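You operate a simulated robot arm through the tools that you are given. There is no shell and no other tool.

You run a simulated robot arm. Do the job below in one go: nothing can be reset, and whatever is moved stays where it is left.

JOB
Move the purple plug to socket 1 and the yellow plug to socket 7, then switch the logger back on.
Fine: switch the logger off before a plug comes out; leave the other plugs in.
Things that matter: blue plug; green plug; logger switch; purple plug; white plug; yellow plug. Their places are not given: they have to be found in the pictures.

Only the result counts: the job must be done as asked and must still hold three seconds after the hand-in. Knocking over, shifting, dropping, spilling or breaking anything else fails it.

ROBOT AND FRAMES
A 7-joint arm with a two-finger parallel gripper, fixed in place. Base frame: the origin is at the foot of the arm, x ahead of it, y to its left, z up. Units: m, rad, N and s.
With the tool pointing down near the work surface it reaches from about 0.36 to 0.88 m from the base axis. Its first joint turns from -2.496 to 2.496 rad. Payload 3 kg.
The tool frame sits at the grasp point between the pads (the TCP): z along the fingers, y along the line on which they close. The tips reach 0.03 m beyond it. Largest opening 0.094 m; finger width 0.028, thickness 0.01; the body of the gripper, 0.05 by 0.096 m, starts 0.055 m behind the TCP.
Orientation is that of the tool frame in the base frame, as a unit quaternion [w, x, y, z]. With the fingers straight down and closing along the base's y, the tool's x points along the base's -x, its y along +y and its z along -z.

CONTROLS
- The arm moves only by the tool drive_tool. Its argument "increments" is a list that holds one entry, the list of rows, each a list of 7 numbers: the turn, a rotation vector about the tool's x, y, z in units of 8 degrees (1.0 is 8 degrees), then the shift along the tool's x, y, z in units of 25 mm (1.0 is 25 mm), then the opening in per cent of the stroke, from 0 (shut) to 100 (fully open). In form: [[[rx, ry, rz, x, y, z, hand], ...]]. A call has 1 to 20 rows; each row shifts and turns the commanded pose from where the row before left it, along the tool's axes as they then stand. A call with a number of a shift or a turn outside -1 to 1 is refused whole. A row lasts 0.2 s, in which the tool goes at most 0.05 m and 0.15 rad; a call with a longer step from one row to the next is refused whole, and so is a gripper value outside its range. A pose out of reach is approached as far as the arm can. The call stops where the force on the tool passes 40 N (or 10 N more than at its start, if that is more) or the arm is blocked; 0.2 s more then pass. Each finger travels about 0.072 m/s and halts on what it meets, pressing with about 29 N; the grip force reading is that of the motor and also rises with nothing between the fingers. The clock runs only during rows and for 0.2 s after the last one: add rows that do not move to give the fingers time. The reply holds the time, the measured pose of the TCP, the force on the tool along the base axes, the opening and the grip force, in the units named above and with some noise, with the torque about the TCP (base axes, N m) and any sound that the robot's microphone picked up.
- Cameras (640 x 400 px; columns grow to the right, rows downward): "scene" is fixed at [0.2232, -0.645, 1.6798]; the picture's right is [0.90, -0.44, 0.00], its down [-0.16, -0.32, -0.94] and it looks along [0.41, 0.84, -0.35] (base axes); focal length 331 px, centre (320, 200). "wrist" rides on the gripper at [0.076, 0.014, -0.103] in the tool frame; the picture's right is [-0.18, 0.98, 0.00], its down [-0.75, -0.14, -0.64] and it looks along [-0.63, -0.12, 0.77] (tool axes); focal length 243 px, centre (320, 200).
- get_image(camera): a new picture of that camera. The clock stands still meanwhile.
- probe_pixels(camera, pixels): for up to 12 pixels [column, row] of the newest picture of that camera ("zoom" is the newest enlarged one), the place [x, y, z] in the base frame of the surface seen there, good to about 0.002 m, but the place of the scene camera against the robot may be out by one fixed shift of up to 0.012 m in any direction. The clock stands still meanwhile.
- inspect(camera, box): a new picture of the part [left, top, right, bottom] of that camera's present view, enlarged. The clock stands still meanwhile.
- finish_job(): hands the job in; it is judged then, once.

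Leave the gripper open and the arm clear of the work at the hand-in unless told otherwise.

The tools are called after "Emit:" by a JSON object that holds its "method" and its "body". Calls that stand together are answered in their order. drive_tool: Moves the arm, as the interface text tells. Its arguments: {"type":"object","properties":{"increments":{"type":"array","items":{"type":"array","items":{"type":"array","items":{"type":"number"}}}}},"required":["increments"]} The other tools are called the same way: get_image (camera) takes a picture; probe_pixels (camera, pixels) gives the place of the surface under pixels of a picture; inspect (camera, box) takes an enlarged picture of a part of a camera's view; finish_job () hands the job in.

At the start:

```text
clock: 0.0
eef_pos: [0.4979, 0.2314, 1.2808]
orientation: [0.001, -0.001, 1.0, -0.001]
ft_force: [-0.6, -0.5, 0.6]
wrist_torque: [0.01, 0.01, -0.02]
grip_width: 0.0941
grip_force: 0.2
```

scene: 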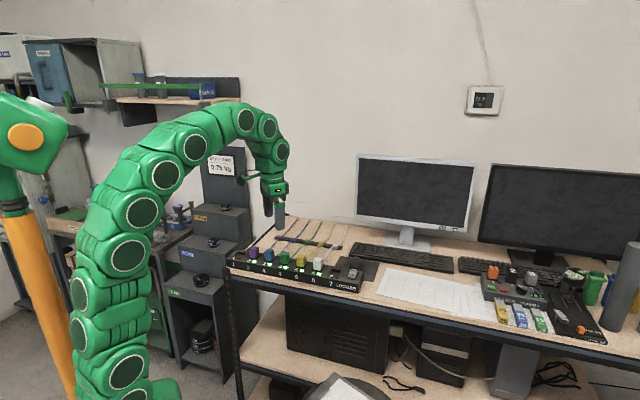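
wrist: 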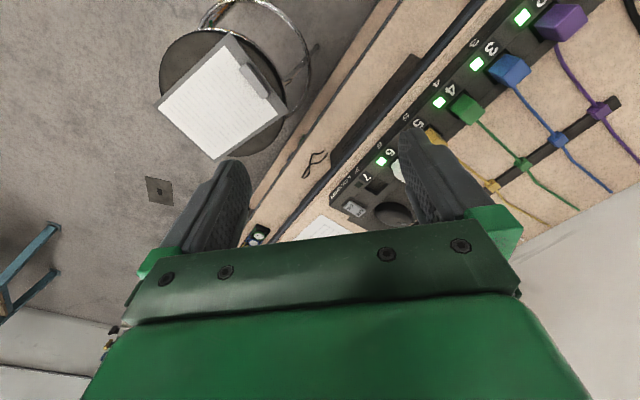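

The scene picture shows the logger strip with plugs around (250-355, 245-290), and the arm above it. I'll enlarge that area in both cameras.

Emit:
{"method": "inspect", "body": {"camera": "scene", "box": [220, 210, 390, 310]}}

Emit:
{"method": "inspect", "body": {"camera": "wrist", "box": [320, 0, 640, 230]}}

```text
3.76 times, centred on (305, 260) of scene
```

zoom: 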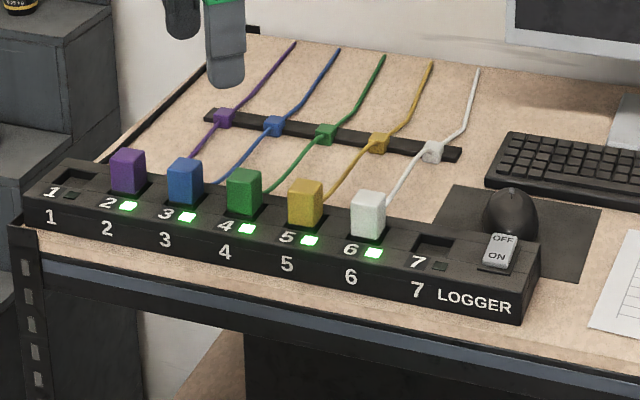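

```text
1.74 times, centred on (480, 115) of wrist
```

zoom: 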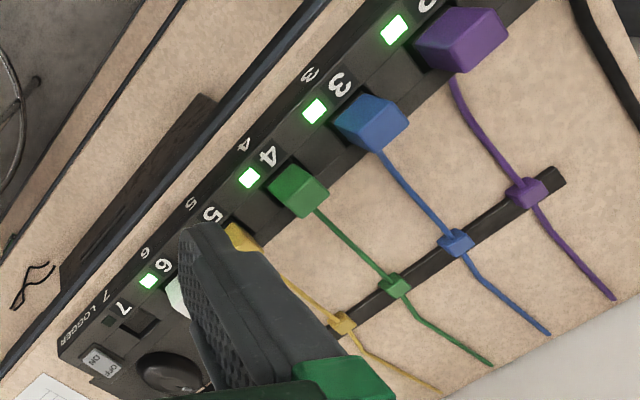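

Purple sits in 2, blue in 3, green in 4, yellow in 5 and white in 6, and sockets 1 and 7 are empty. The lamps are lit, so the logger is on. Next I'll measure points in the wrist zoom on the purple, blue and green tops, the socket 7 hole, the switch and the strip's surface.

Emit:
{"method": "probe_pixels", "body": {"camera": "zoom", "pixels": [[465, 30], [370, 120], [298, 190], [138, 323], [107, 323], [112, 370], [93, 357], [395, 30], [248, 178], [148, 282], [525, 192], [500, 260]]}}

Emit:
{"method": "inspect", "body": {"camera": "scene", "box": [225, 230, 385, 300]}}

```text
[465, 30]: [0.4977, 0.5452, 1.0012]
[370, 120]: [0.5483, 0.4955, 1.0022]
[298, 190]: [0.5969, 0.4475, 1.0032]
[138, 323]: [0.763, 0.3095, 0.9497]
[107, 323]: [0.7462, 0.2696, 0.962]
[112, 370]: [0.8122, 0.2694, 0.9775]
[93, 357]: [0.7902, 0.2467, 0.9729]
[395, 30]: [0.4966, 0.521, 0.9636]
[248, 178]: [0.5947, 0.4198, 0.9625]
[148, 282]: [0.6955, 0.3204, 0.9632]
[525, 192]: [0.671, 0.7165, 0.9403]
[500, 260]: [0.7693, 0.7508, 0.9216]
```

```text
4.00 times, centred on (305, 265) of scene
```

zoom: 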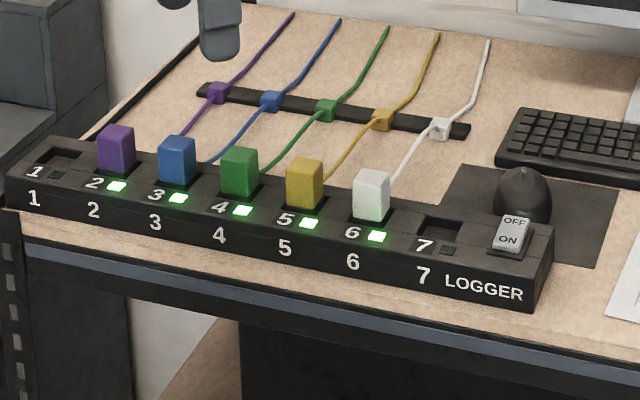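

Wrist readings put the strip top at z≈0.963 and the plug tops at ≈1.003. The strip runs along about (0.707,-0.707) with a pitch of ≈0.07. I'll read the same points and the others in the scene zoom to find the scene camera's shift.

Emit:
{"method": "probe_pixels", "body": {"camera": "zoom", "pixels": [[116, 130], [177, 142], [239, 155], [305, 165], [371, 177], [440, 228], [512, 222], [507, 240], [116, 187], [378, 237], [60, 157], [58, 175]]}}

```text
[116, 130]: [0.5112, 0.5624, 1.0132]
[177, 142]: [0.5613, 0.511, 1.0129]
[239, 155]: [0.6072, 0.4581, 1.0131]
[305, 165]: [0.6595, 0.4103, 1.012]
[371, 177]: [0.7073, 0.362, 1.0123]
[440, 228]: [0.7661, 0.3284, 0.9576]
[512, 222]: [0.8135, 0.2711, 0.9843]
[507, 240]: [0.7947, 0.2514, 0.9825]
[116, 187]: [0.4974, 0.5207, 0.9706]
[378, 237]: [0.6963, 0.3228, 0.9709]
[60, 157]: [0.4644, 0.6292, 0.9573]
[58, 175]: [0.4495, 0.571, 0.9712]
```

The scene camera reads about 9 mm too high, so I'll rely on the wrist camera. Now I turn the tool -45° about its z axis, which lines the closing direction up with the strip. Then I move above the front of the switch end to about (0.70, 0.16, 1.15) for a closer look.

Emit:
{"method": "drive_tool", "body": {"increments": [[[0, 0, -1, 0, 0, 0, 100], [0, 0, -1, 0, 0, 0, 100], [0, 0, -1, 0, 0, 0, 100], [0, 0, -1, 0, 0, 0, 100], [0, 0, -1, 0, 0, 0, 100], [0, 0, -0.625, 0, 0, 0, 100], [0, 0, 0, -0.463, -0.965, 0.65, 100], [0, 0, 0, -0.463, -0.965, 0.65, 100], [0, 0, 0, -0.463, -0.965, 0.65, 100], [0, 0, 0, -0.463, -0.965, 0.65, 100], [0, 0, 0, -0.463, -0.965, 0.65, 100], [0, 0, 0, -0.463, -0.965, 0.65, 100], [0, 0, 0, -0.463, -0.965, 0.65, 100], [0, 0, 0, -0.463, -0.965, 0.65, 100], [0, 0, 0, 0, 0, 0, 100], [0, 0, 0, 0, 0, 0, 100]]]}}

Emit:
{"method": "get_image", "body": {"camera": "wrist"}}

```text
clock: 3.4
eef_pos: [0.7016, 0.1614, 1.1498]
orientation: [-0.001, -0.383, 0.924, 0.0]
ft_force: [-0.4, 0.4, -0.6]
wrist_torque: [0.0, 0.04, -0.02]
grip_width: 0.0939
grip_force: 0.1
```

```text
taken
```

wrist: 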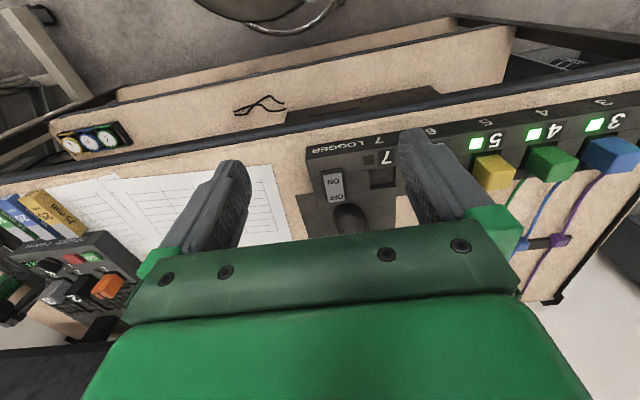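

The tool is at (0.702, 0.161, 1.150), and the switch shows at (335,188) and socket 7 at (383,178). I'll enlarge that part.

Emit:
{"method": "inspect", "body": {"camera": "wrist", "box": [290, 110, 450, 240]}}

```text
3.08 times, centred on (370, 175) of wrist
```

zoom: 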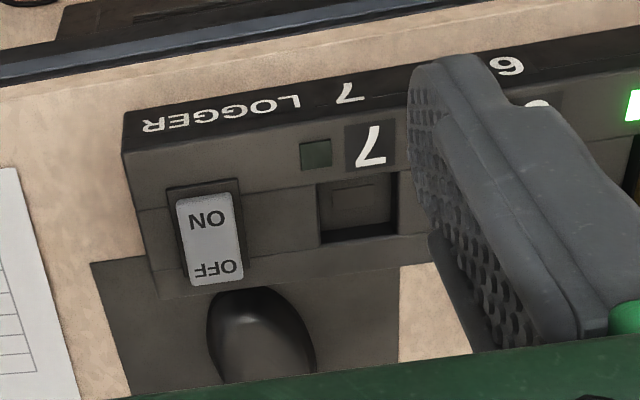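

Emit:
{"method": "probe_pixels", "body": {"camera": "zoom", "pixels": [[183, 203], [230, 198], [190, 280], [240, 275], [212, 240], [320, 187], [395, 175], [325, 238], [393, 232], [355, 210], [300, 152], [155, 240]]}}

```text
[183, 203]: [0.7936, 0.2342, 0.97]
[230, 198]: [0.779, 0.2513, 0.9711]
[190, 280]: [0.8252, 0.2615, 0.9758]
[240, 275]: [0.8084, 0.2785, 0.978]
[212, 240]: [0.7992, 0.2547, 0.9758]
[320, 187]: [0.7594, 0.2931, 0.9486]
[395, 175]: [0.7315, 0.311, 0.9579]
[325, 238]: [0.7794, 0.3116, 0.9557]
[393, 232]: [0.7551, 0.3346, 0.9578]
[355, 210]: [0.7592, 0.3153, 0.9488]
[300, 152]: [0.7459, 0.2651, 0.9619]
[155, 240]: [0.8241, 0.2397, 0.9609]
```

The switch centre is about (0.801, 0.256), with its OFF end at about (0.817, 0.270) and z≈0.977. Before I press the OFF end I need to know how close the mouse is behind the strip, so I'll measure that and the strip's back edge.

Emit:
{"method": "probe_pixels", "body": {"camera": "zoom", "pixels": [[240, 292], [260, 310], [260, 340], [255, 370], [180, 292], [200, 295], [212, 284], [206, 200], [215, 278], [150, 215], [270, 260], [330, 320]]}}

```text
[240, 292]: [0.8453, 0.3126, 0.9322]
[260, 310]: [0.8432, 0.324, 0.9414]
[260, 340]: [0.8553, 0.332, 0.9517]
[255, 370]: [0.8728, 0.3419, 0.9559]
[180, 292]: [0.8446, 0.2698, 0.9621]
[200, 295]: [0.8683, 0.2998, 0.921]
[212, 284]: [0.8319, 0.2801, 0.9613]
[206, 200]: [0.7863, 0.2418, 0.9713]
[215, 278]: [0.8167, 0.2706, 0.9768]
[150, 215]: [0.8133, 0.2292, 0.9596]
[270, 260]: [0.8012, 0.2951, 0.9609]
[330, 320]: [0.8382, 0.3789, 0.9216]
```

The mouse starts about 35 mm behind the finger path and sits lower, so it's clear. I close the fingers and move above the OFF end, to TCP (0.815, 0.270, 1.06).

Emit:
{"method": "drive_tool", "body": {"increments": [[[0, 0, 0, -0.896, -0.019, 0.514, 0], [0, 0, 0, -0.896, -0.019, 0.514, 0], [0, 0, 0, -0.896, -0.019, 0.514, 0], [0, 0, 0, -0.896, -0.019, 0.514, 0], [0, 0, 0, -0.896, -0.019, 0.514, 0], [0, 0, 0, -0.896, -0.019, 0.514, 0], [0, 0, 0, -0.896, -0.019, 0.514, 0], [0, 0, 0, 0, 0, 0, 0], [0, 0, 0, 0, 0, 0, 0]]]}}

Emit:
{"method": "get_image", "body": {"camera": "wrist"}}

Emit:
{"method": "get_image", "body": {"camera": "scene"}}

```text
clock: 5.4
eef_pos: [0.813, 0.2722, 1.061]
orientation: [-0.001, -0.384, 0.923, 0.0]
ft_force: [0.3, -0.7, 0.6]
wrist_torque: [-0.02, 0.01, -0.01]
grip_width: 0.0001
grip_force: 28.8
```

```text
taken
```

wrist: 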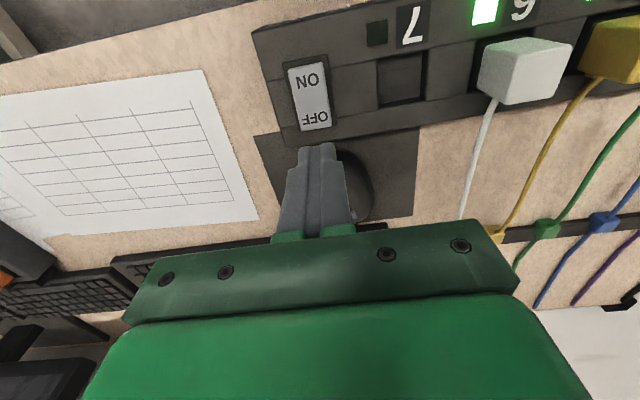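

```text
taken
```

scene: 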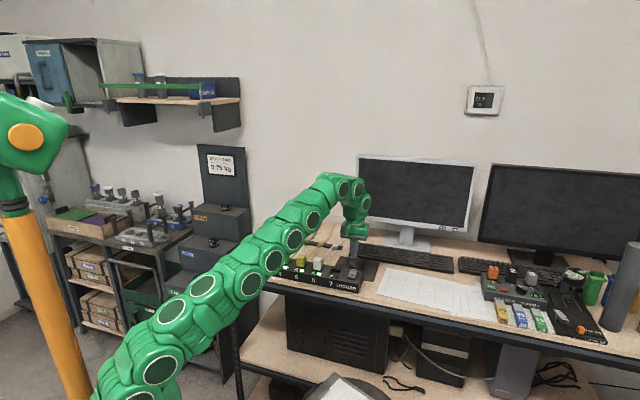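

The fingers are shut right above the OFF end. The reading is about 2 mm off the aim, so I'll re-measure the switch in this closer view before pressing.

Emit:
{"method": "inspect", "body": {"camera": "wrist", "box": [240, 40, 440, 165]}}

Emit:
{"method": "probe_pixels", "body": {"camera": "wrist", "pixels": [[309, 68], [314, 125], [313, 97], [304, 97], [322, 97], [375, 35], [484, 10], [520, 62], [320, 150], [380, 60], [422, 55], [402, 80]]}}

```text
3.20 times, centred on (340, 102) of wrist
```

zoom: 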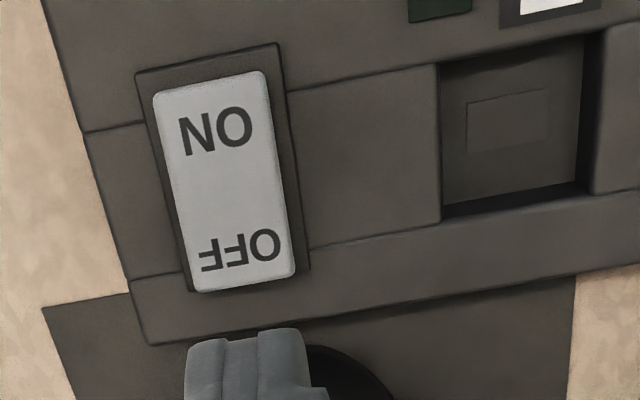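

```text
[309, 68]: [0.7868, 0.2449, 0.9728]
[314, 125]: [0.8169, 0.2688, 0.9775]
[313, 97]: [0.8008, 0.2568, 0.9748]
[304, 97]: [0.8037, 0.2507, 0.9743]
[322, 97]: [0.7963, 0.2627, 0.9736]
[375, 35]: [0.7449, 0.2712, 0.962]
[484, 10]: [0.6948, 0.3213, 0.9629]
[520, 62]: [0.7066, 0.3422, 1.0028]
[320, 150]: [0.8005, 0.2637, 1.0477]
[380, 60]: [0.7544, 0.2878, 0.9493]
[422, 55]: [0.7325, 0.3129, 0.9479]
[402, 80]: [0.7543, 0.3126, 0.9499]
```

The switch centre reads (0.801, 0.257). I'll shift 2 mm along tool -y, come down to just above it, then press in small steps.

Emit:
{"method": "drive_tool", "body": {"increments": [[[0, 0, 0, 0, -0.08, 0.65, 0], [0, 0, 0, 0, 0, 0.65, 0], [0, 0, 0, 0, 0, 0.65, 0], [0, 0, 0, 0, 0, 0.06, 0], [0, 0, 0, 0, 0, 0.06, 0], [0, 0, 0, 0, 0, 0.06, 0], [0, 0, 0, 0, 0, 0.06, 0], [0, 0, 0, 0, 0, 0.06, 0], [0, 0, 0, 0, 0, 0.06, 0]]]}}

Emit:
{"method": "get_image", "body": {"camera": "wrist"}}

```text
clock: 7.4
eef_pos: [0.8152, 0.2682, 1.0037]
orientation: [0.001, -0.383, 0.924, 0.0]
ft_force: [1.0, 0.4, 3.7]
wrist_torque: [-0.05, 0.04, 0.01]
grip_width: 0.0002
grip_force: 28.8
```

```text
taken
```

wrist: 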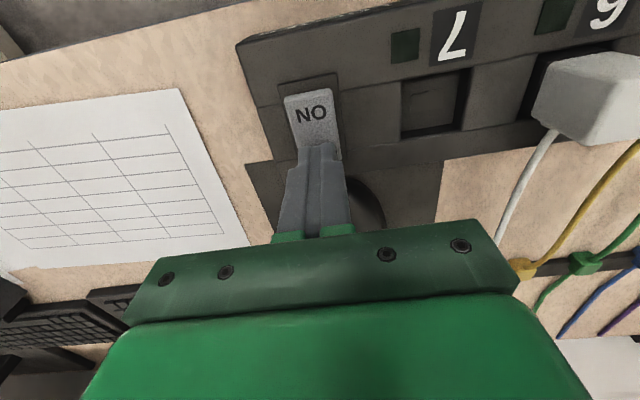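

The lamps have gone dark and the OFF end is down, so the logger is off. I rise and travel along the strip with the gripper open, to look at the purple plug and socket 1.

Emit:
{"method": "drive_tool", "body": {"increments": [[[0, 0, 0, 0, 0, -1, 0], [0, 0, 0, 0, 0, -1, 0], [0, 0, 0, 0, 0, -1, 0], [0, 0, 0, 0.3, 0.988, -0.06, 0], [0, 0, 0, 0.3, 0.988, -0.06, 0], [0, 0, 0, 0.3, 0.988, -0.06, 50], [0, 0, 0, 0.3, 0.988, -0.06, 100], [0, 0, 0, 0.3, 0.988, -0.06, 100], [0, 0, 0, 0.3, 0.988, -0.06, 100], [0, 0, 0, 0.3, 0.988, -0.06, 100], [0, 0, 0, 0.3, 0.988, -0.06, 100], [0, 0, 0, 0.3, 0.988, -0.06, 100], [0, 0, 0, 0.3, 0.988, -0.06, 100], [0, 0, 0, 0.3, 0.988, -0.06, 100], [0, 0, 0, 0.3, 0.988, -0.06, 100], [0, 0, 0, 0.3, 0.988, -0.06, 100], [0, 0, 0, 0.3, 0.988, -0.06, 100], [0, 0, 0, 0.3, 0.988, -0.06, 100], [0, 0, 0, 0.3, 0.988, -0.06, 100], [0, 0, 0, 0.3, 0.988, -0.06, 100]]]}}

Emit:
{"method": "get_image", "body": {"camera": "wrist"}}

Emit:
{"method": "inspect", "body": {"camera": "scene", "box": [225, 230, 385, 300]}}

```text
clock: 11.6
eef_pos: [0.427, 0.4759, 1.104]
orientation: [0.0, -0.383, 0.924, 0.0]
ft_force: [-0.6, -0.2, -0.6]
wrist_torque: [-0.01, 0.02, 0.0]
grip_width: 0.0938
grip_force: 0.0
```

```text
taken
```

wrist: 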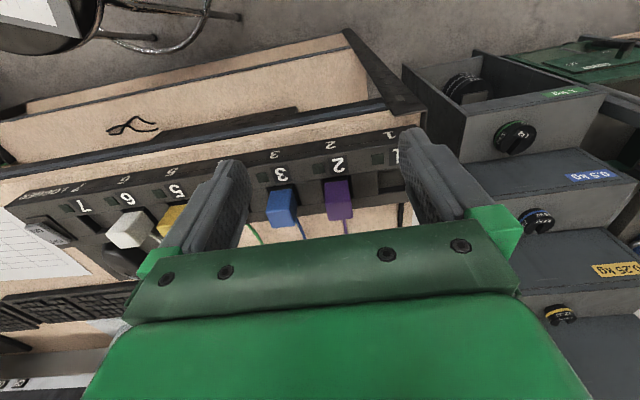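

```text
4.00 times, centred on (305, 265) of scene
```

zoom: 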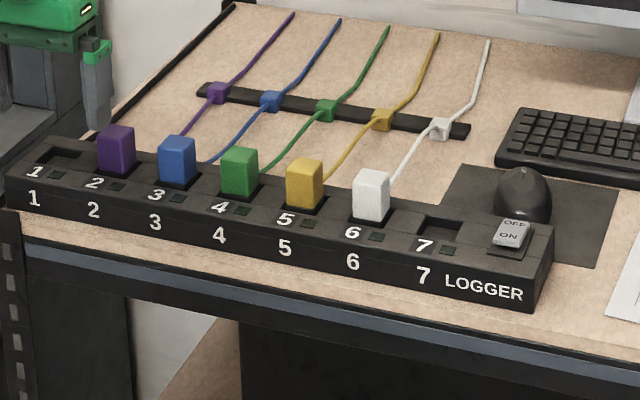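

All lamps are off and the switch is tipped to OFF. I'll enlarge the wrist view around the purple plug and socket 1.

Emit:
{"method": "inspect", "body": {"camera": "wrist", "box": [250, 120, 430, 240]}}

```text
3.33 times, centred on (340, 180) of wrist
```

zoom: 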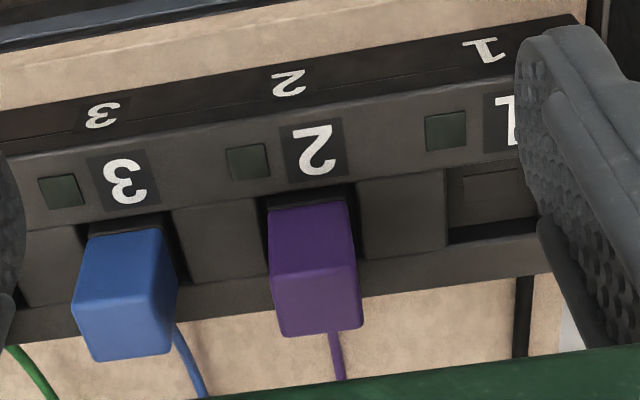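

Emit:
{"method": "probe_pixels", "body": {"camera": "zoom", "pixels": [[277, 275], [352, 266], [286, 330], [358, 322], [318, 298], [272, 215], [343, 207], [310, 240], [452, 178], [452, 236], [490, 200], [248, 160]]}}

```text
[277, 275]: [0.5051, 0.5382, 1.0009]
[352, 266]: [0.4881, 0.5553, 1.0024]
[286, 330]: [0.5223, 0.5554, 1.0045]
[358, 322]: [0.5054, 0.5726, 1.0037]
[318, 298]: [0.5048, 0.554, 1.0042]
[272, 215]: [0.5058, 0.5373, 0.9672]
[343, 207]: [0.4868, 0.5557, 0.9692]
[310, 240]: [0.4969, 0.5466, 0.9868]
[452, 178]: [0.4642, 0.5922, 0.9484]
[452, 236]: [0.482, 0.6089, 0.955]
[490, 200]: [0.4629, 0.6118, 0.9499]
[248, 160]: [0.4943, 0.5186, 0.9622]
```

The purple plug's top centre is at (0.505, 0.555) with z≈1.003, and it's about 26 mm square. I move above it at z=1.06 with the opening at 65 %.

Emit:
{"method": "drive_tool", "body": {"increments": [[[0, 0, 0, -0.888, 0.006, 0.352, 65], [0, 0, 0, -0.888, 0.006, 0.352, 65], [0, 0, 0, -0.888, 0.006, 0.352, 65], [0, 0, 0, -0.888, 0.006, 0.352, 65], [0, 0, 0, -0.888, 0.006, 0.352, 65], [0, 0, 0, 0, 0, 0, 65]]]}}

Emit:
{"method": "get_image", "body": {"camera": "wrist"}}

```text
clock: 13.0
eef_pos: [0.5062, 0.5531, 1.0598]
orientation: [0.0, -0.383, 0.924, 0.0]
ft_force: [0.1, -0.7, 0.1]
wrist_torque: [0.05, 0.01, 0.0]
grip_width: 0.0612
grip_force: 0.1
```

```text
taken
```

wrist: 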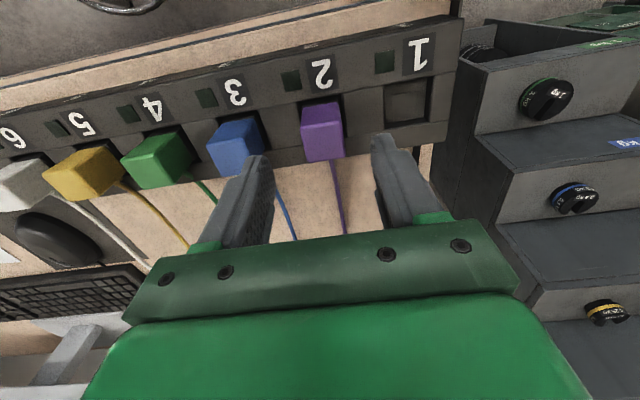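

The fingers straddle the purple plug. I'll enlarge to measure the purple plug and socket 1 up close.

Emit:
{"method": "inspect", "body": {"camera": "wrist", "box": [270, 20, 470, 170]}}

```text
2.67 times, centred on (370, 95) of wrist
```

zoom: 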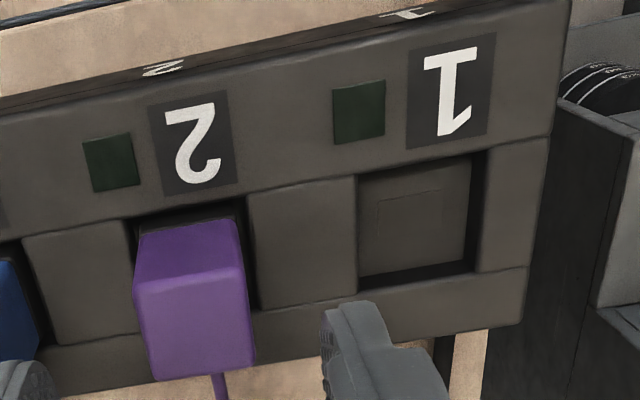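

Emit:
{"method": "probe_pixels", "body": {"camera": "zoom", "pixels": [[140, 284], [238, 272], [152, 375], [250, 360], [195, 322], [351, 185], [492, 160], [354, 292], [480, 266], [420, 215], [108, 163], [360, 112]]}}

Emit:
{"method": "probe_pixels", "body": {"camera": "wrist", "pixels": [[208, 98], [290, 80], [385, 62], [130, 114], [55, 129], [238, 148], [325, 141], [163, 163]]}}

```text
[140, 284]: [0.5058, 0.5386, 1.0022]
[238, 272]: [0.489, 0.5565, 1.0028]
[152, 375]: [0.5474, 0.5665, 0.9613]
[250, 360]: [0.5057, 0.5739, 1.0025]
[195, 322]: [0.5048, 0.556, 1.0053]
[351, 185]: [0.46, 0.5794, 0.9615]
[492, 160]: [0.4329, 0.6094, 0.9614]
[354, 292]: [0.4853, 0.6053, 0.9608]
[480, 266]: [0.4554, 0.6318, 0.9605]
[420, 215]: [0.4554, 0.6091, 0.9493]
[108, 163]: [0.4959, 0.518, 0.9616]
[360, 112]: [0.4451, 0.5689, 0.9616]
```

```text
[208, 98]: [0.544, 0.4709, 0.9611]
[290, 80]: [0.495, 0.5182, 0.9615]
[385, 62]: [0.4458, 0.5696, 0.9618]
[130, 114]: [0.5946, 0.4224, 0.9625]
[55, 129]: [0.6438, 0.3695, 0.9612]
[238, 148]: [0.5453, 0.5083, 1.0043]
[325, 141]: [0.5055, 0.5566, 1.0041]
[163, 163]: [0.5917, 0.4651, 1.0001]
```

Socket 1 lies one pitch (70.4 mm by the lamp spacing) from the purple plug along the strip. I lower to z≈1.0 and close on the purple plug.

Emit:
{"method": "drive_tool", "body": {"increments": [[[0, 0, 0, 0, 0, 0.6, 65], [0, 0, 0, 0, 0, 0.6, 65], [0, 0, 0, 0, 0, 0.6, 65], [0, 0, 0, 0, 0, 0.6, 65], [0, 0, 0, 0, 0, 0, 65], [0, 0, 0, 0, 0, 0, 10], [0, 0, 0, 0, 0, 0, 10], [0, 0, 0, 0, 0, 0, 10], [0, 0, 0, 0, 0, 0, 10]]]}}

Emit:
{"method": "get_image", "body": {"camera": "wrist"}}

```text
clock: 15.0
eef_pos: [0.5062, 0.5543, 0.9987]
orientation: [0.0, -0.383, 0.924, 0.0]
ft_force: [0.1, 0.9, 4.2]
wrist_torque: [0.02, -0.06, 0.03]
grip_width: 0.0334
grip_force: 28.9
```

```text
taken
```

wrist: 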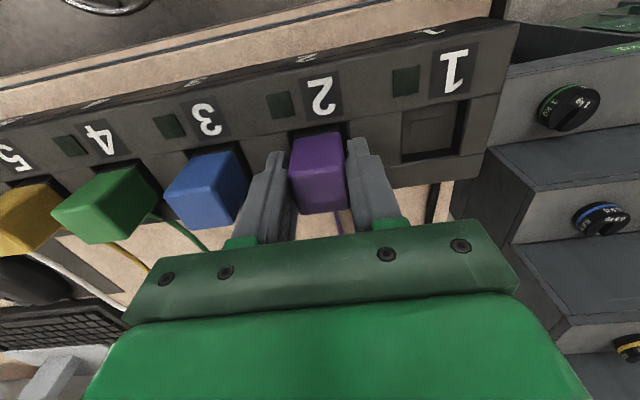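

The fingers stopped at 33 mm with 29 N of grip. I want to check that they're seated on the plug and not on the recess edges.

Emit:
{"method": "inspect", "body": {"camera": "wrist", "box": [230, 110, 430, 250]}}

Emit:
{"method": "inspect", "body": {"camera": "scene", "box": [225, 210, 325, 290]}}

```text
2.86 times, centred on (330, 180) of wrist
```

zoom: 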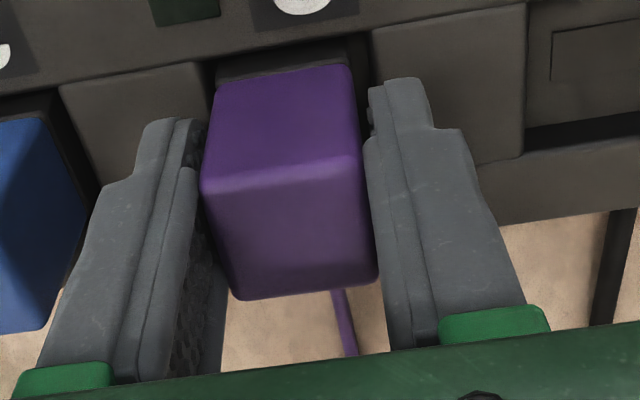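

```text
5.00 times, centred on (275, 250) of scene
```

zoom: 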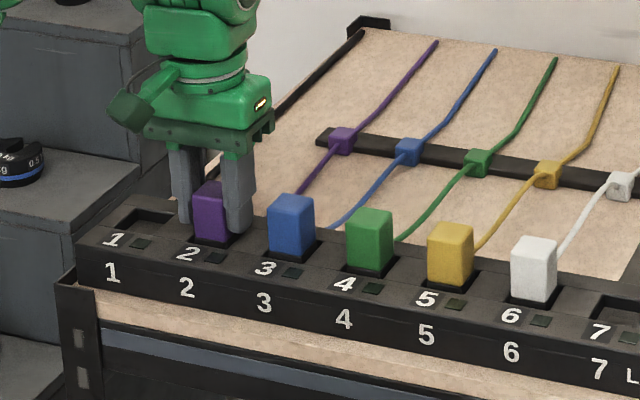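

The right finger is against the plug, and the left may be a touch short. I hold still and command fully shut for a moment to see whether the width changes.

Emit:
{"method": "drive_tool", "body": {"increments": [[[0, 0, 0, 0, 0, 0, 0], [0, 0, 0, 0, 0, 0, 0], [0, 0, 0, 0, 0, 0, 0]]]}}

Emit:
{"method": "inspect", "body": {"camera": "wrist", "box": [270, 120, 390, 230]}}

```text
clock: 15.8
eef_pos: [0.5066, 0.5543, 0.9993]
orientation: [0.001, -0.383, 0.924, -0.001]
ft_force: [-0.5, 0.9, 4.8]
wrist_torque: [0.06, -0.08, 0.01]
grip_width: 0.0332
grip_force: 28.3
```

```text
3.64 times, centred on (330, 175) of wrist
```

zoom: 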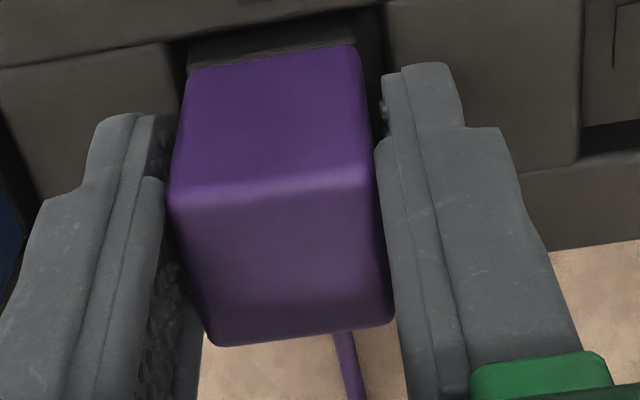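

The width and grip are steady, so I treat it as held. I pull straight up in small steps.

Emit:
{"method": "drive_tool", "body": {"increments": [[[0, 0, 0, 0, 0, -0.1, 0], [0, 0, 0, 0, 0, -0.1, 0], [0, 0, 0, 0, 0, -0.1, 0], [0, 0, 0, 0, 0, -0.15, 0], [0, 0, 0, 0, 0, -0.15, 0], [0, 0, 0, 0, 0, -0.2, 0], [0, 0, 0, 0, 0, -0.2, 0], [0, 0, 0, 0, 0, -0.2, 0]]]}}

Emit:
{"method": "get_image", "body": {"camera": "wrist"}}

Emit:
{"method": "inspect", "body": {"camera": "scene", "box": [225, 210, 325, 290]}}

```text
clock: 17.6
eef_pos: [0.5052, 0.5546, 1.0308]
orientation: [0.0, -0.384, 0.923, -0.001]
ft_force: [-0.5, 0.1, 0.2]
wrist_torque: [-0.02, -0.02, -0.01]
grip_width: 0.0337
grip_force: 29.3
```

```text
taken
```

wrist: 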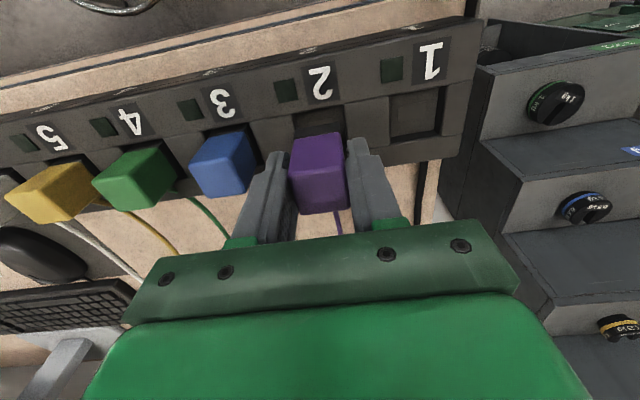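

```text
5.00 times, centred on (275, 250) of scene
```

zoom: 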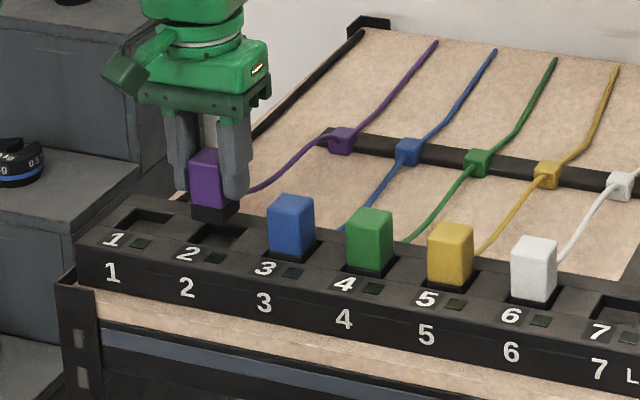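

The purple plug is out, hanging level with its black base visible. I move one pitch (70.4 mm) toward socket 1 at this height, then measure the alignment.

Emit:
{"method": "drive_tool", "body": {"increments": [[[0, 0, 0, 0, 0, -0.2, 0], [0, 0, 0, 0, 0.704, 0, 0], [0, 0, 0, 0, 0.704, 0, 0], [0, 0, 0, 0, 0.704, 0, 0], [0, 0, 0, 0, 0.704, 0, 0], [0, 0, 0, 0, 0, 0, 0]]]}}

Emit:
{"method": "inspect", "body": {"camera": "wrist", "box": [230, 60, 430, 230]}}

Emit:
{"method": "inspect", "body": {"camera": "scene", "box": [215, 210, 295, 285]}}

```text
clock: 19.0
eef_pos: [0.4558, 0.6047, 1.0359]
orientation: [0.0, -0.383, 0.924, 0.0]
ft_force: [1.7, 0.2, -0.8]
wrist_torque: [-0.02, -0.03, 0.0]
grip_width: 0.0339
grip_force: 28.8
```

```text
2.35 times, centred on (330, 145) of wrist
```

zoom: 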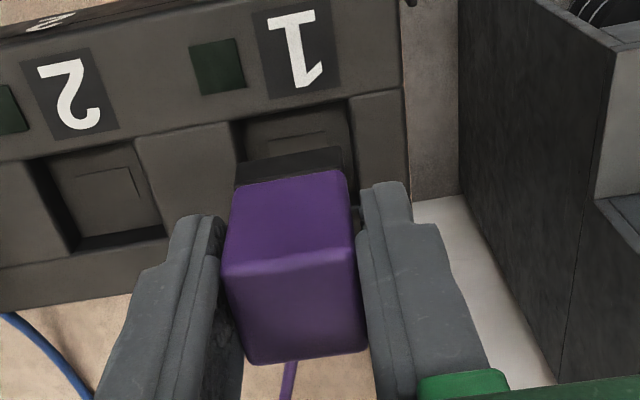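

```text
5.33 times, centred on (255, 248) of scene
```

zoom: 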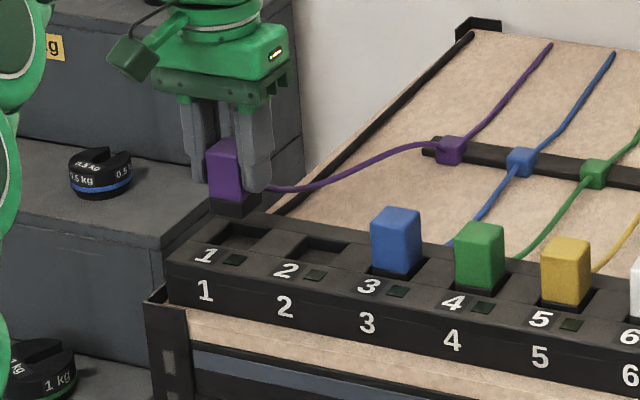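

The plug hangs over socket 1, and the measured shift is exactly one pitch. I lower it slowly to the original seated height.

Emit:
{"method": "drive_tool", "body": {"increments": [[[0, 0, 0, 0, 0, 0.2, 0], [0, 0, 0, 0, 0, 0.2, 0], [0, 0, 0, 0, 0, 0.2, 0], [0, 0, 0, 0, 0, 0.1, 0], [0, 0, 0, 0, 0, 0.1, 0], [0, 0, 0, 0, 0, 0.1, 0], [0, 0, 0, 0, 0, 0.1, 0], [0, 0, 0, 0, 0, 0.1, 0], [0, 0, 0, 0, 0, 0.1, 0], [0, 0, 0, 0, 0, 0.1, 0], [0, 0, 0, 0, 0, 0.1, 0]]]}}

Emit:
{"method": "inspect", "body": {"camera": "wrist", "box": [230, 60, 430, 230]}}

Emit:
{"method": "inspect", "body": {"camera": "scene", "box": [215, 210, 295, 285]}}

```text
clock: 21.4
eef_pos: [0.455, 0.6034, 1.0005]
orientation: [0.0, -0.384, 0.924, 0.0]
ft_force: [-0.5, -0.6, -1.2]
wrist_torque: [0.0, 0.0, -0.03]
grip_width: 0.0337
grip_force: 29.1
```

```text
2.35 times, centred on (330, 145) of wrist
```

zoom: 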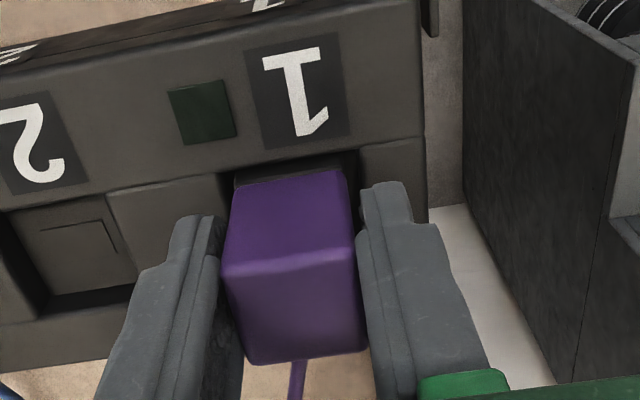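

```text
5.33 times, centred on (255, 248) of scene
```

zoom: 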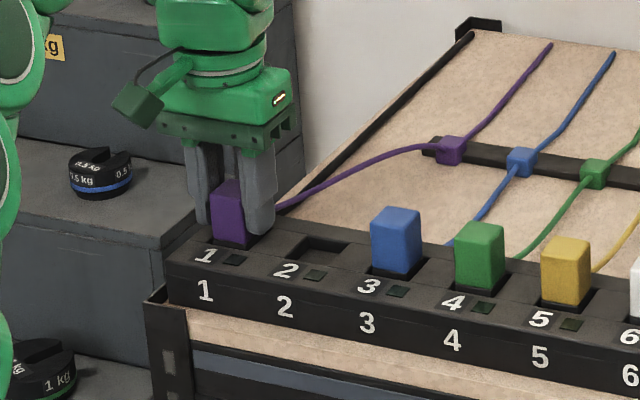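

There's no resistance yet at z=1.0005. I push on in 1 mm steps until contact force shows.

Emit:
{"method": "drive_tool", "body": {"increments": [[[0, 0, 0, 0, 0, 0.04, 0], [0, 0, 0, 0, 0, 0.04, 0], [0, 0, 0, 0, 0, 0, 0]]]}}

```text
clock: 22.2
eef_pos: [0.4553, 0.603, 0.9986]
orientation: [0.001, -0.384, 0.923, 0.001]
ft_force: [2.2, 3.2, 21.3]
wrist_torque: [0.08, -0.12, -0.01]
grip_width: 0.0337
grip_force: 29.0
```

The force rose to 21 N at z=0.9986, the same height as when it was seated in socket 2. I release, rise, and measure the plug.

Emit:
{"method": "drive_tool", "body": {"increments": [[[0, 0, 0, 0, 0, 0, 60], [0, 0, 0, 0, 0, 0, 60], [0, 0, 0, 0, 0, -0.6, 60], [0, 0, 0, 0, 0, -0.6, 60], [0, 0, 0, 0, 0, -0.6, 60], [0, 0, 0, 0.5, 0, -0.6, 60], [0, 0, 0, 0.5, 0, 0, 60], [0, 0, 0, 0, 0, 0, 60]]]}}

Emit:
{"method": "inspect", "body": {"camera": "wrist", "box": [230, 60, 430, 230]}}

Emit:
{"method": "inspect", "body": {"camera": "scene", "box": [215, 210, 335, 295]}}

```text
clock: 24.0
eef_pos: [0.4373, 0.5854, 1.0564]
orientation: [0.0, -0.383, 0.924, 0.0]
ft_force: [0.3, 0.6, 0.0]
wrist_torque: [0.0, 0.0, 0.01]
grip_width: 0.0563
grip_force: 0.0
```

```text
2.35 times, centred on (330, 145) of wrist
```

zoom: 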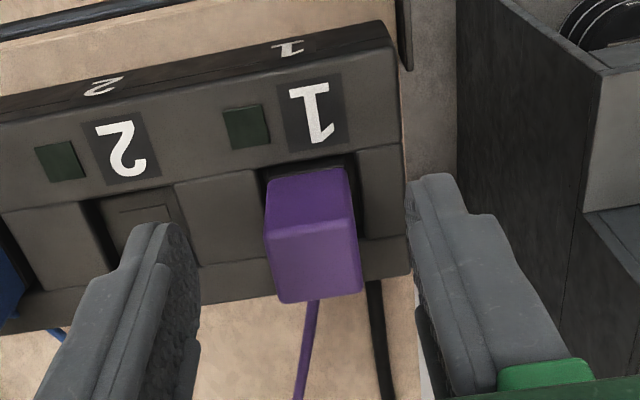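

```text
4.71 times, centred on (275, 252) of scene
```

zoom: 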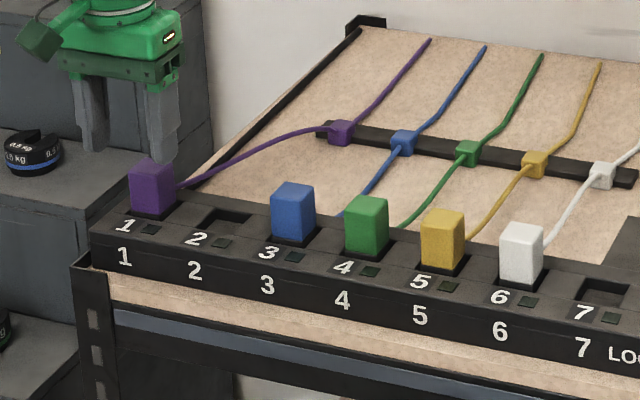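

The purple plug stands upright in socket 1. I'll check its top height in the wrist view; seated was about 1.003.

Emit:
{"method": "get_image", "body": {"camera": "wrist"}}

Emit:
{"method": "probe_pixels", "body": {"camera": "wrist", "pixels": [[327, 171], [318, 165], [335, 163], [322, 182], [338, 180]]}}

```text
taken
```

wrist: 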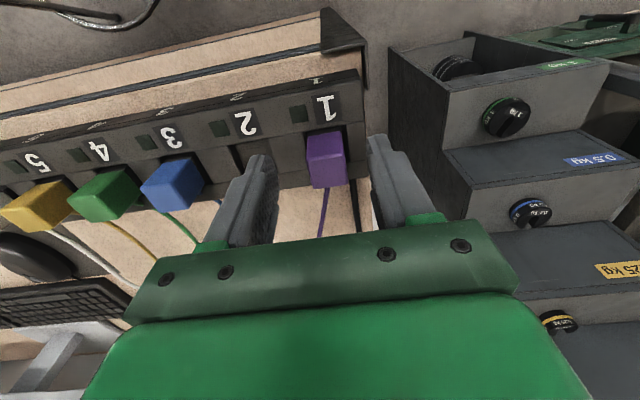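

```text
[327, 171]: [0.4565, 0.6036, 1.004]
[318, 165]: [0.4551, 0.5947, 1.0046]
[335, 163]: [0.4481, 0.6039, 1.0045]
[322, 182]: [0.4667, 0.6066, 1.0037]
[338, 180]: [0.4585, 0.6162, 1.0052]
```

The purple plug's top is at 1.004, so it's fully seated. Next I travel four pitches (0.2816 m) along the strip to the yellow plug in socket 5, a little higher, and look.

Emit:
{"method": "drive_tool", "body": {"increments": [[[0, 0, 0, 0, 0, -0.5, 65], [0, 0, 0, 0, 0, -0.5, 65], [0, 0, 0, 0, -0.9387, 0, 65], [0, 0, 0, 0, -0.9387, 0, 65], [0, 0, 0, 0, -0.9387, 0, 65], [0, 0, 0, 0, -0.9387, 0, 65], [0, 0, 0, 0, -0.9387, 0, 65], [0, 0, 0, 0, -0.9387, 0, 65], [0, 0, 0, 0, -0.9387, 0, 65], [0, 0, 0, 0, -0.9387, 0, 65], [0, 0, 0, 0, -0.9387, 0, 65], [0, 0, 0, 0, -0.9387, 0, 65], [0, 0, 0, 0, -0.9387, 0, 65], [0, 0, 0, 0, -0.9387, 0, 65], [0, 0, 0, 0, 0, 0, 65], [0, 0, 0, 0, 0, 0, 65]]]}}

Emit:
{"method": "get_image", "body": {"camera": "wrist"}}

Emit:
{"method": "inspect", "body": {"camera": "wrist", "box": [220, 80, 440, 230]}}

```text
clock: 27.4
eef_pos: [0.6368, 0.386, 1.0837]
orientation: [0.0, -0.383, 0.924, 0.001]
ft_force: [-0.5, -0.1, 0.6]
wrist_torque: [0.01, -0.01, -0.03]
grip_width: 0.0613
grip_force: 0.0
```

```text
taken
```

wrist: 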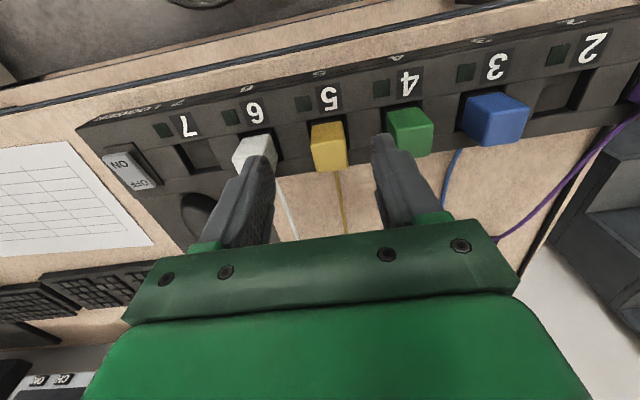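

```text
2.67 times, centred on (330, 155) of wrist
```

zoom: 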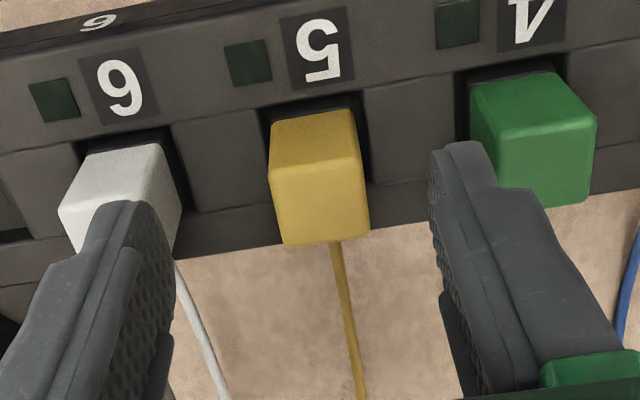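

Emit:
{"method": "probe_pixels", "body": {"camera": "zoom", "pixels": [[276, 182], [355, 170], [290, 238], [363, 230], [320, 205], [247, 62], [55, 98], [457, 22], [315, 145]]}}

Emit:
{"method": "probe_pixels", "body": {"camera": "wrist", "pixels": [[162, 130], [230, 117], [303, 103], [381, 88], [465, 72], [557, 54], [200, 155], [178, 148], [216, 140], [190, 171], [222, 165], [408, 137]]}}

```text
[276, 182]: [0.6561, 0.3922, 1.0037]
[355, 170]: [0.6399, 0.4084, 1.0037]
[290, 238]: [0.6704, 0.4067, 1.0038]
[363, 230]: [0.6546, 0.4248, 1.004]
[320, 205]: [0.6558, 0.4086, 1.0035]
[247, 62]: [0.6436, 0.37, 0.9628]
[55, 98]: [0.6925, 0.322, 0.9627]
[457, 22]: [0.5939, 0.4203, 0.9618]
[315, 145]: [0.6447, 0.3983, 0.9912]
```

```text
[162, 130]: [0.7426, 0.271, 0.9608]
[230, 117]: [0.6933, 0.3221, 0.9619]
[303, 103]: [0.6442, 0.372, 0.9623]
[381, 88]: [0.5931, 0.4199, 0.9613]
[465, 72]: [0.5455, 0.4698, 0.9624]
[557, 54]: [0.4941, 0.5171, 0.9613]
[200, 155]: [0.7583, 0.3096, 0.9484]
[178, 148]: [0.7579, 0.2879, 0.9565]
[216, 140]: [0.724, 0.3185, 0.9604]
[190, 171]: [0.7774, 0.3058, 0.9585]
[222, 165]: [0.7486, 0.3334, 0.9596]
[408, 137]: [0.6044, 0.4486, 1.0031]
```

The yellow plug's top centre is at (0.655, 0.408), and the lamps confirm a pitch of about 0.070. I move over yellow, lower to z≈0.999 and close.

Emit:
{"method": "drive_tool", "body": {"increments": [[[0, 0, 0, -0.55, 0.03, 0, 65], [0, 0, 0, -0.55, 0, 0, 65], [0, 0, 0, 0, 0, 0, 65], [0, 0, 0, 0, 0, 0.7, 65], [0, 0, 0, 0, 0, 0.7, 65], [0, 0, 0, 0, 0, 0.7, 65], [0, 0, 0, 0, 0, 0.7, 65], [0, 0, 0, 0, 0, 0.55, 65], [0, 0, 0, 0, 0, 0, 65]]]}}

Emit:
{"method": "inspect", "body": {"camera": "wrist", "box": [220, 90, 440, 250]}}

```text
clock: 29.4
eef_pos: [0.6557, 0.4085, 0.9987]
orientation: [0.0, -0.384, 0.923, 0.0]
ft_force: [-0.1, 0.3, 0.0]
wrist_torque: [0.03, -0.01, -0.04]
grip_width: 0.061
grip_force: 0.0
```

```text
2.50 times, centred on (330, 170) of wrist
```

zoom: 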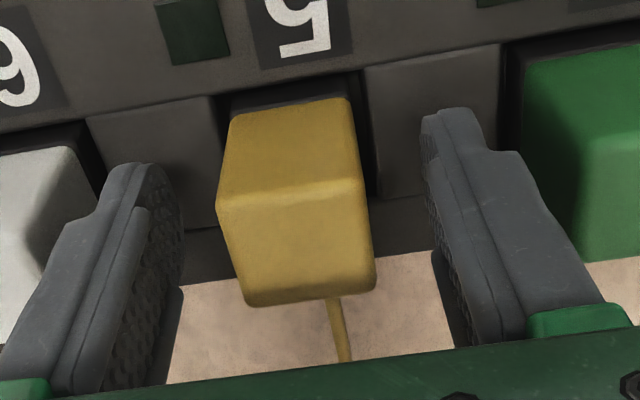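

The tool is centred on the yellow plug with clear gaps on both sides. I close, then check the grip.

Emit:
{"method": "drive_tool", "body": {"increments": [[[0, 0, 0, 0, 0, 0, 0], [0, 0, 0, 0, 0, 0, 0], [0, 0, 0, 0, 0, 0, 0], [0, 0, 0, 0, 0, 0, 0]]]}}

```text
clock: 30.4
eef_pos: [0.6572, 0.4071, 0.9988]
orientation: [0.0, -0.383, 0.924, 0.0]
ft_force: [-0.2, 0.9, -0.1]
wrist_torque: [0.01, -0.01, -0.01]
grip_width: 0.0336
grip_force: 29.5
```

The grip is steady at 33.6 mm, as it was for purple. I pull up slowly, then rise about 0.09 m in total so the plug base clears the white plug.

Emit:
{"method": "drive_tool", "body": {"increments": [[[0, 0, 0, 0, 0, -0.1, 0], [0, 0, 0, 0, 0, -0.1, 0], [0, 0, 0, 0, 0, -0.1, 0], [0, 0, 0, 0, 0, -0.15, 0], [0, 0, 0, 0, 0, -0.15, 0], [0, 0, 0, 0, 0, -0.3, 0], [0, 0, 0, 0, 0, -0.3, 0], [0, 0, 0, 0, 0, -0.4, 0], [0, 0, 0, 0, 0, -0.5, 0], [0, 0, 0, 0, 0, -0.5, 0], [0, 0, 0, 0, 0, -0.5, 0], [0, 0, 0, 0, 0, -0.5, 0], [0, 0, 0, 0, 0, 0, 0]]]}}

Emit:
{"method": "inspect", "body": {"camera": "scene", "box": [225, 200, 385, 300]}}

Emit:
{"method": "get_image", "body": {"camera": "wrist"}}

```text
clock: 33.2
eef_pos: [0.6564, 0.4061, 1.0891]
orientation: [0.0, -0.383, 0.924, 0.0]
ft_force: [-0.7, 0.4, -0.6]
wrist_torque: [0.03, 0.01, -0.01]
grip_width: 0.0336
grip_force: 28.6
```

```text
4.00 times, centred on (305, 250) of scene
```

zoom: 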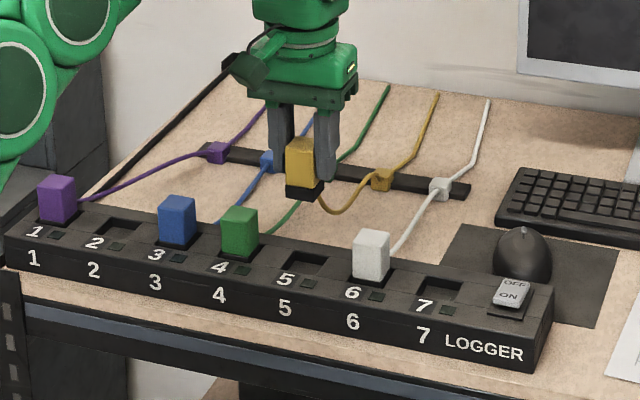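

```text
taken
```

wrist: 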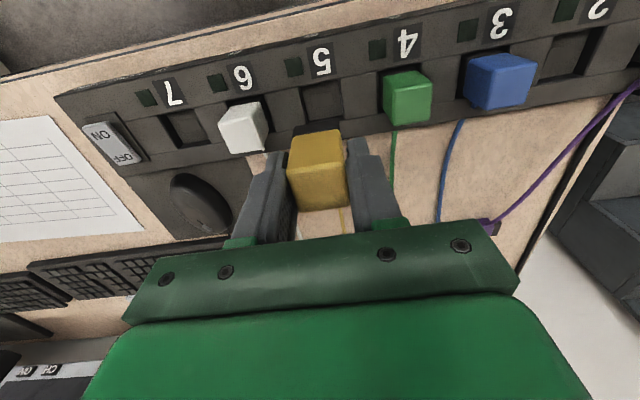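

The yellow plug is out and high enough. Sockets 5 and 7 are both empty and visible now, so I'll measure both recesses to get the exact offset.

Emit:
{"method": "inspect", "body": {"camera": "wrist", "box": [130, 60, 350, 170]}}

```text
2.91 times, centred on (240, 115) of wrist
```

zoom: 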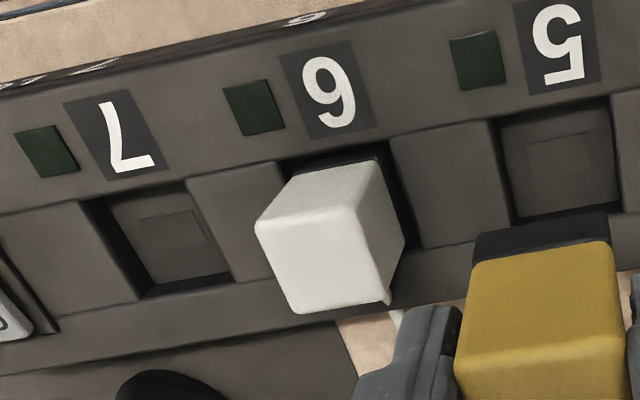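

Emit:
{"method": "probe_pixels", "body": {"camera": "zoom", "pixels": [[74, 208], [192, 184], [105, 260], [214, 225], [485, 126], [616, 102], [500, 180], [622, 150], [48, 150], [254, 107], [478, 60], [262, 165]]}}

```text
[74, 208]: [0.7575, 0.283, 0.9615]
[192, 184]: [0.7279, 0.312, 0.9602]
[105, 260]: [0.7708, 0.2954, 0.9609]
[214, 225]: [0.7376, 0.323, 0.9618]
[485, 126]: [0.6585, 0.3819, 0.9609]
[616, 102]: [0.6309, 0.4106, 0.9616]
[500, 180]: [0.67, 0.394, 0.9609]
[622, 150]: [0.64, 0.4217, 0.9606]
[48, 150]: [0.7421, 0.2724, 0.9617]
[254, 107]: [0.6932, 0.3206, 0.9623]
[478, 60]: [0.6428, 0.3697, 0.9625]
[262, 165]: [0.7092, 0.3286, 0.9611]
```

The recess centres differ by 0.1396 m along the strip, so I use exactly two pitches of 0.070, i.e. 0.140 m. I travel over the white plug to socket 7.

Emit:
{"method": "drive_tool", "body": {"increments": [[[0, 0, 0, 0, -0.8, 0, 0], [0, 0, 0, 0, -0.8, 0, 0], [0, 0, 0, 0, -0.8, 0, 0], [0, 0, 0, 0, -0.8, 0, 0], [0, 0, 0, 0, -0.8, 0, 0], [0, 0, 0, 0, -0.8, 0, 0], [0, 0, 0, 0, -0.8, 0, 0], [0, 0, 0, 0, 0, 0, 0], [0, 0, 0, 0, 0, 0, 0]]]}}

Emit:
{"method": "inspect", "body": {"camera": "scene", "box": [225, 200, 385, 300]}}

Emit:
{"method": "get_image", "body": {"camera": "wrist"}}

```text
clock: 35.2
eef_pos: [0.7555, 0.3089, 1.0887]
orientation: [0.001, -0.383, 0.924, 0.0]
ft_force: [0.5, 0.5, -0.9]
wrist_torque: [0.03, -0.02, -0.01]
grip_width: 0.0338
grip_force: 29.3
```

```text
4.00 times, centred on (305, 250) of scene
```

zoom: 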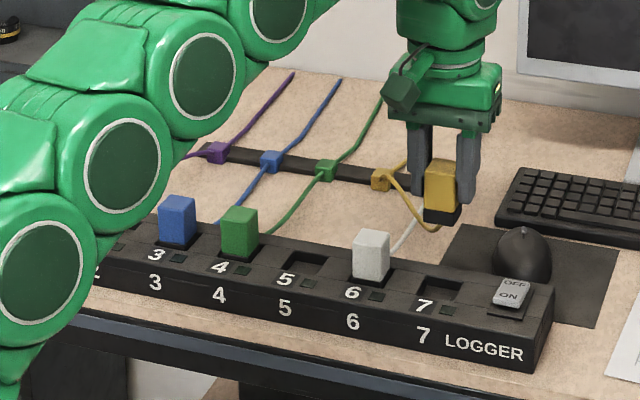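

```text
taken
```

wrist: 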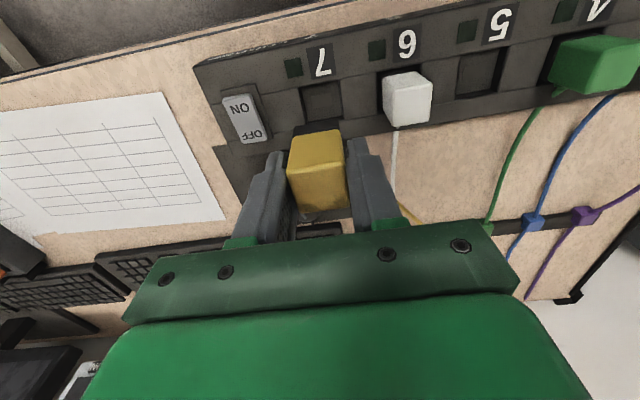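

The plug is above socket 7 with the cord slack. I lower to about z=1.02, then go slowly to the seated height.

Emit:
{"method": "drive_tool", "body": {"increments": [[[0, 0, 0, 0, 0, 0.5, 0], [0, 0, 0, 0, 0, 0.5, 0], [0, 0, 0, 0, 0, 0.5, 0], [0, 0, 0, 0, 0, 0.4, 0], [0, 0, 0, 0, 0, 0.3, 0], [0, 0, 0, 0, 0, 0.3, 0], [0, 0, 0, 0, 0, 0.2, 0], [0, 0, 0, 0, 0, 0.1, 0], [0, 0, 0, 0, 0, 0.1, 0], [0, 0, 0, 0, 0, 0.1, 0], [0, 0, 0, 0, 0, 0.1, 0], [0, 0, 0, 0, 0, 0.1, 0], [0, 0, 0, 0, 0, 0.1, 0], [0, 0, 0, 0, 0, 0.1, 0], [0, 0, 0, 0, 0, 0.1, 0], [0, 0, 0, 0, 0, 0.06, 0], [0, 0, 0, 0, 0, 0, 0]]]}}

Emit:
{"method": "get_image", "body": {"camera": "wrist"}}

Emit:
{"method": "inspect", "body": {"camera": "scene", "box": [285, 210, 375, 295]}}

```text
clock: 38.8
eef_pos: [0.7545, 0.3087, 1.0013]
orientation: [0.0, -0.383, 0.924, 0.0]
ft_force: [-0.3, -0.3, -0.4]
wrist_torque: [0.01, 0.03, -0.02]
grip_width: 0.0337
grip_force: 28.7
```

```text
taken
```

wrist: 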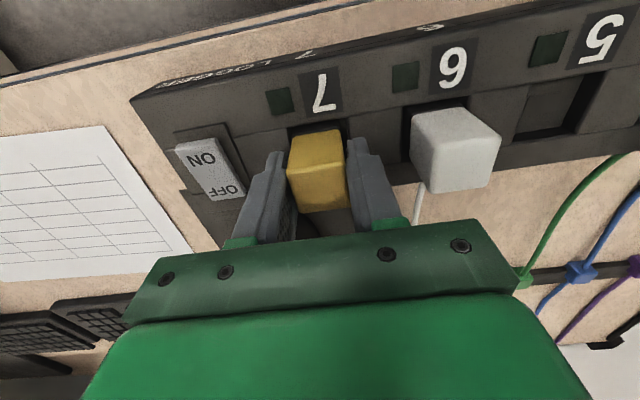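

```text
4.71 times, centred on (330, 252) of scene
```

zoom: 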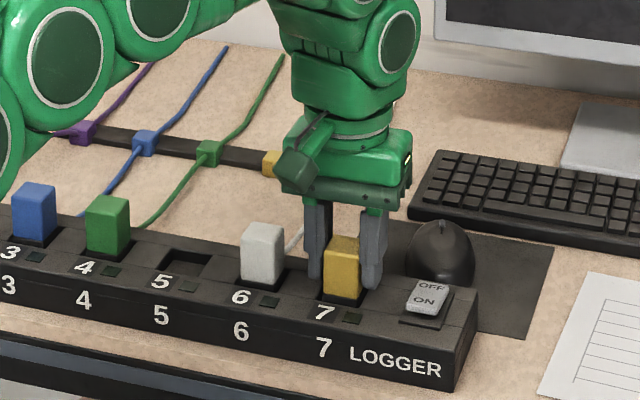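

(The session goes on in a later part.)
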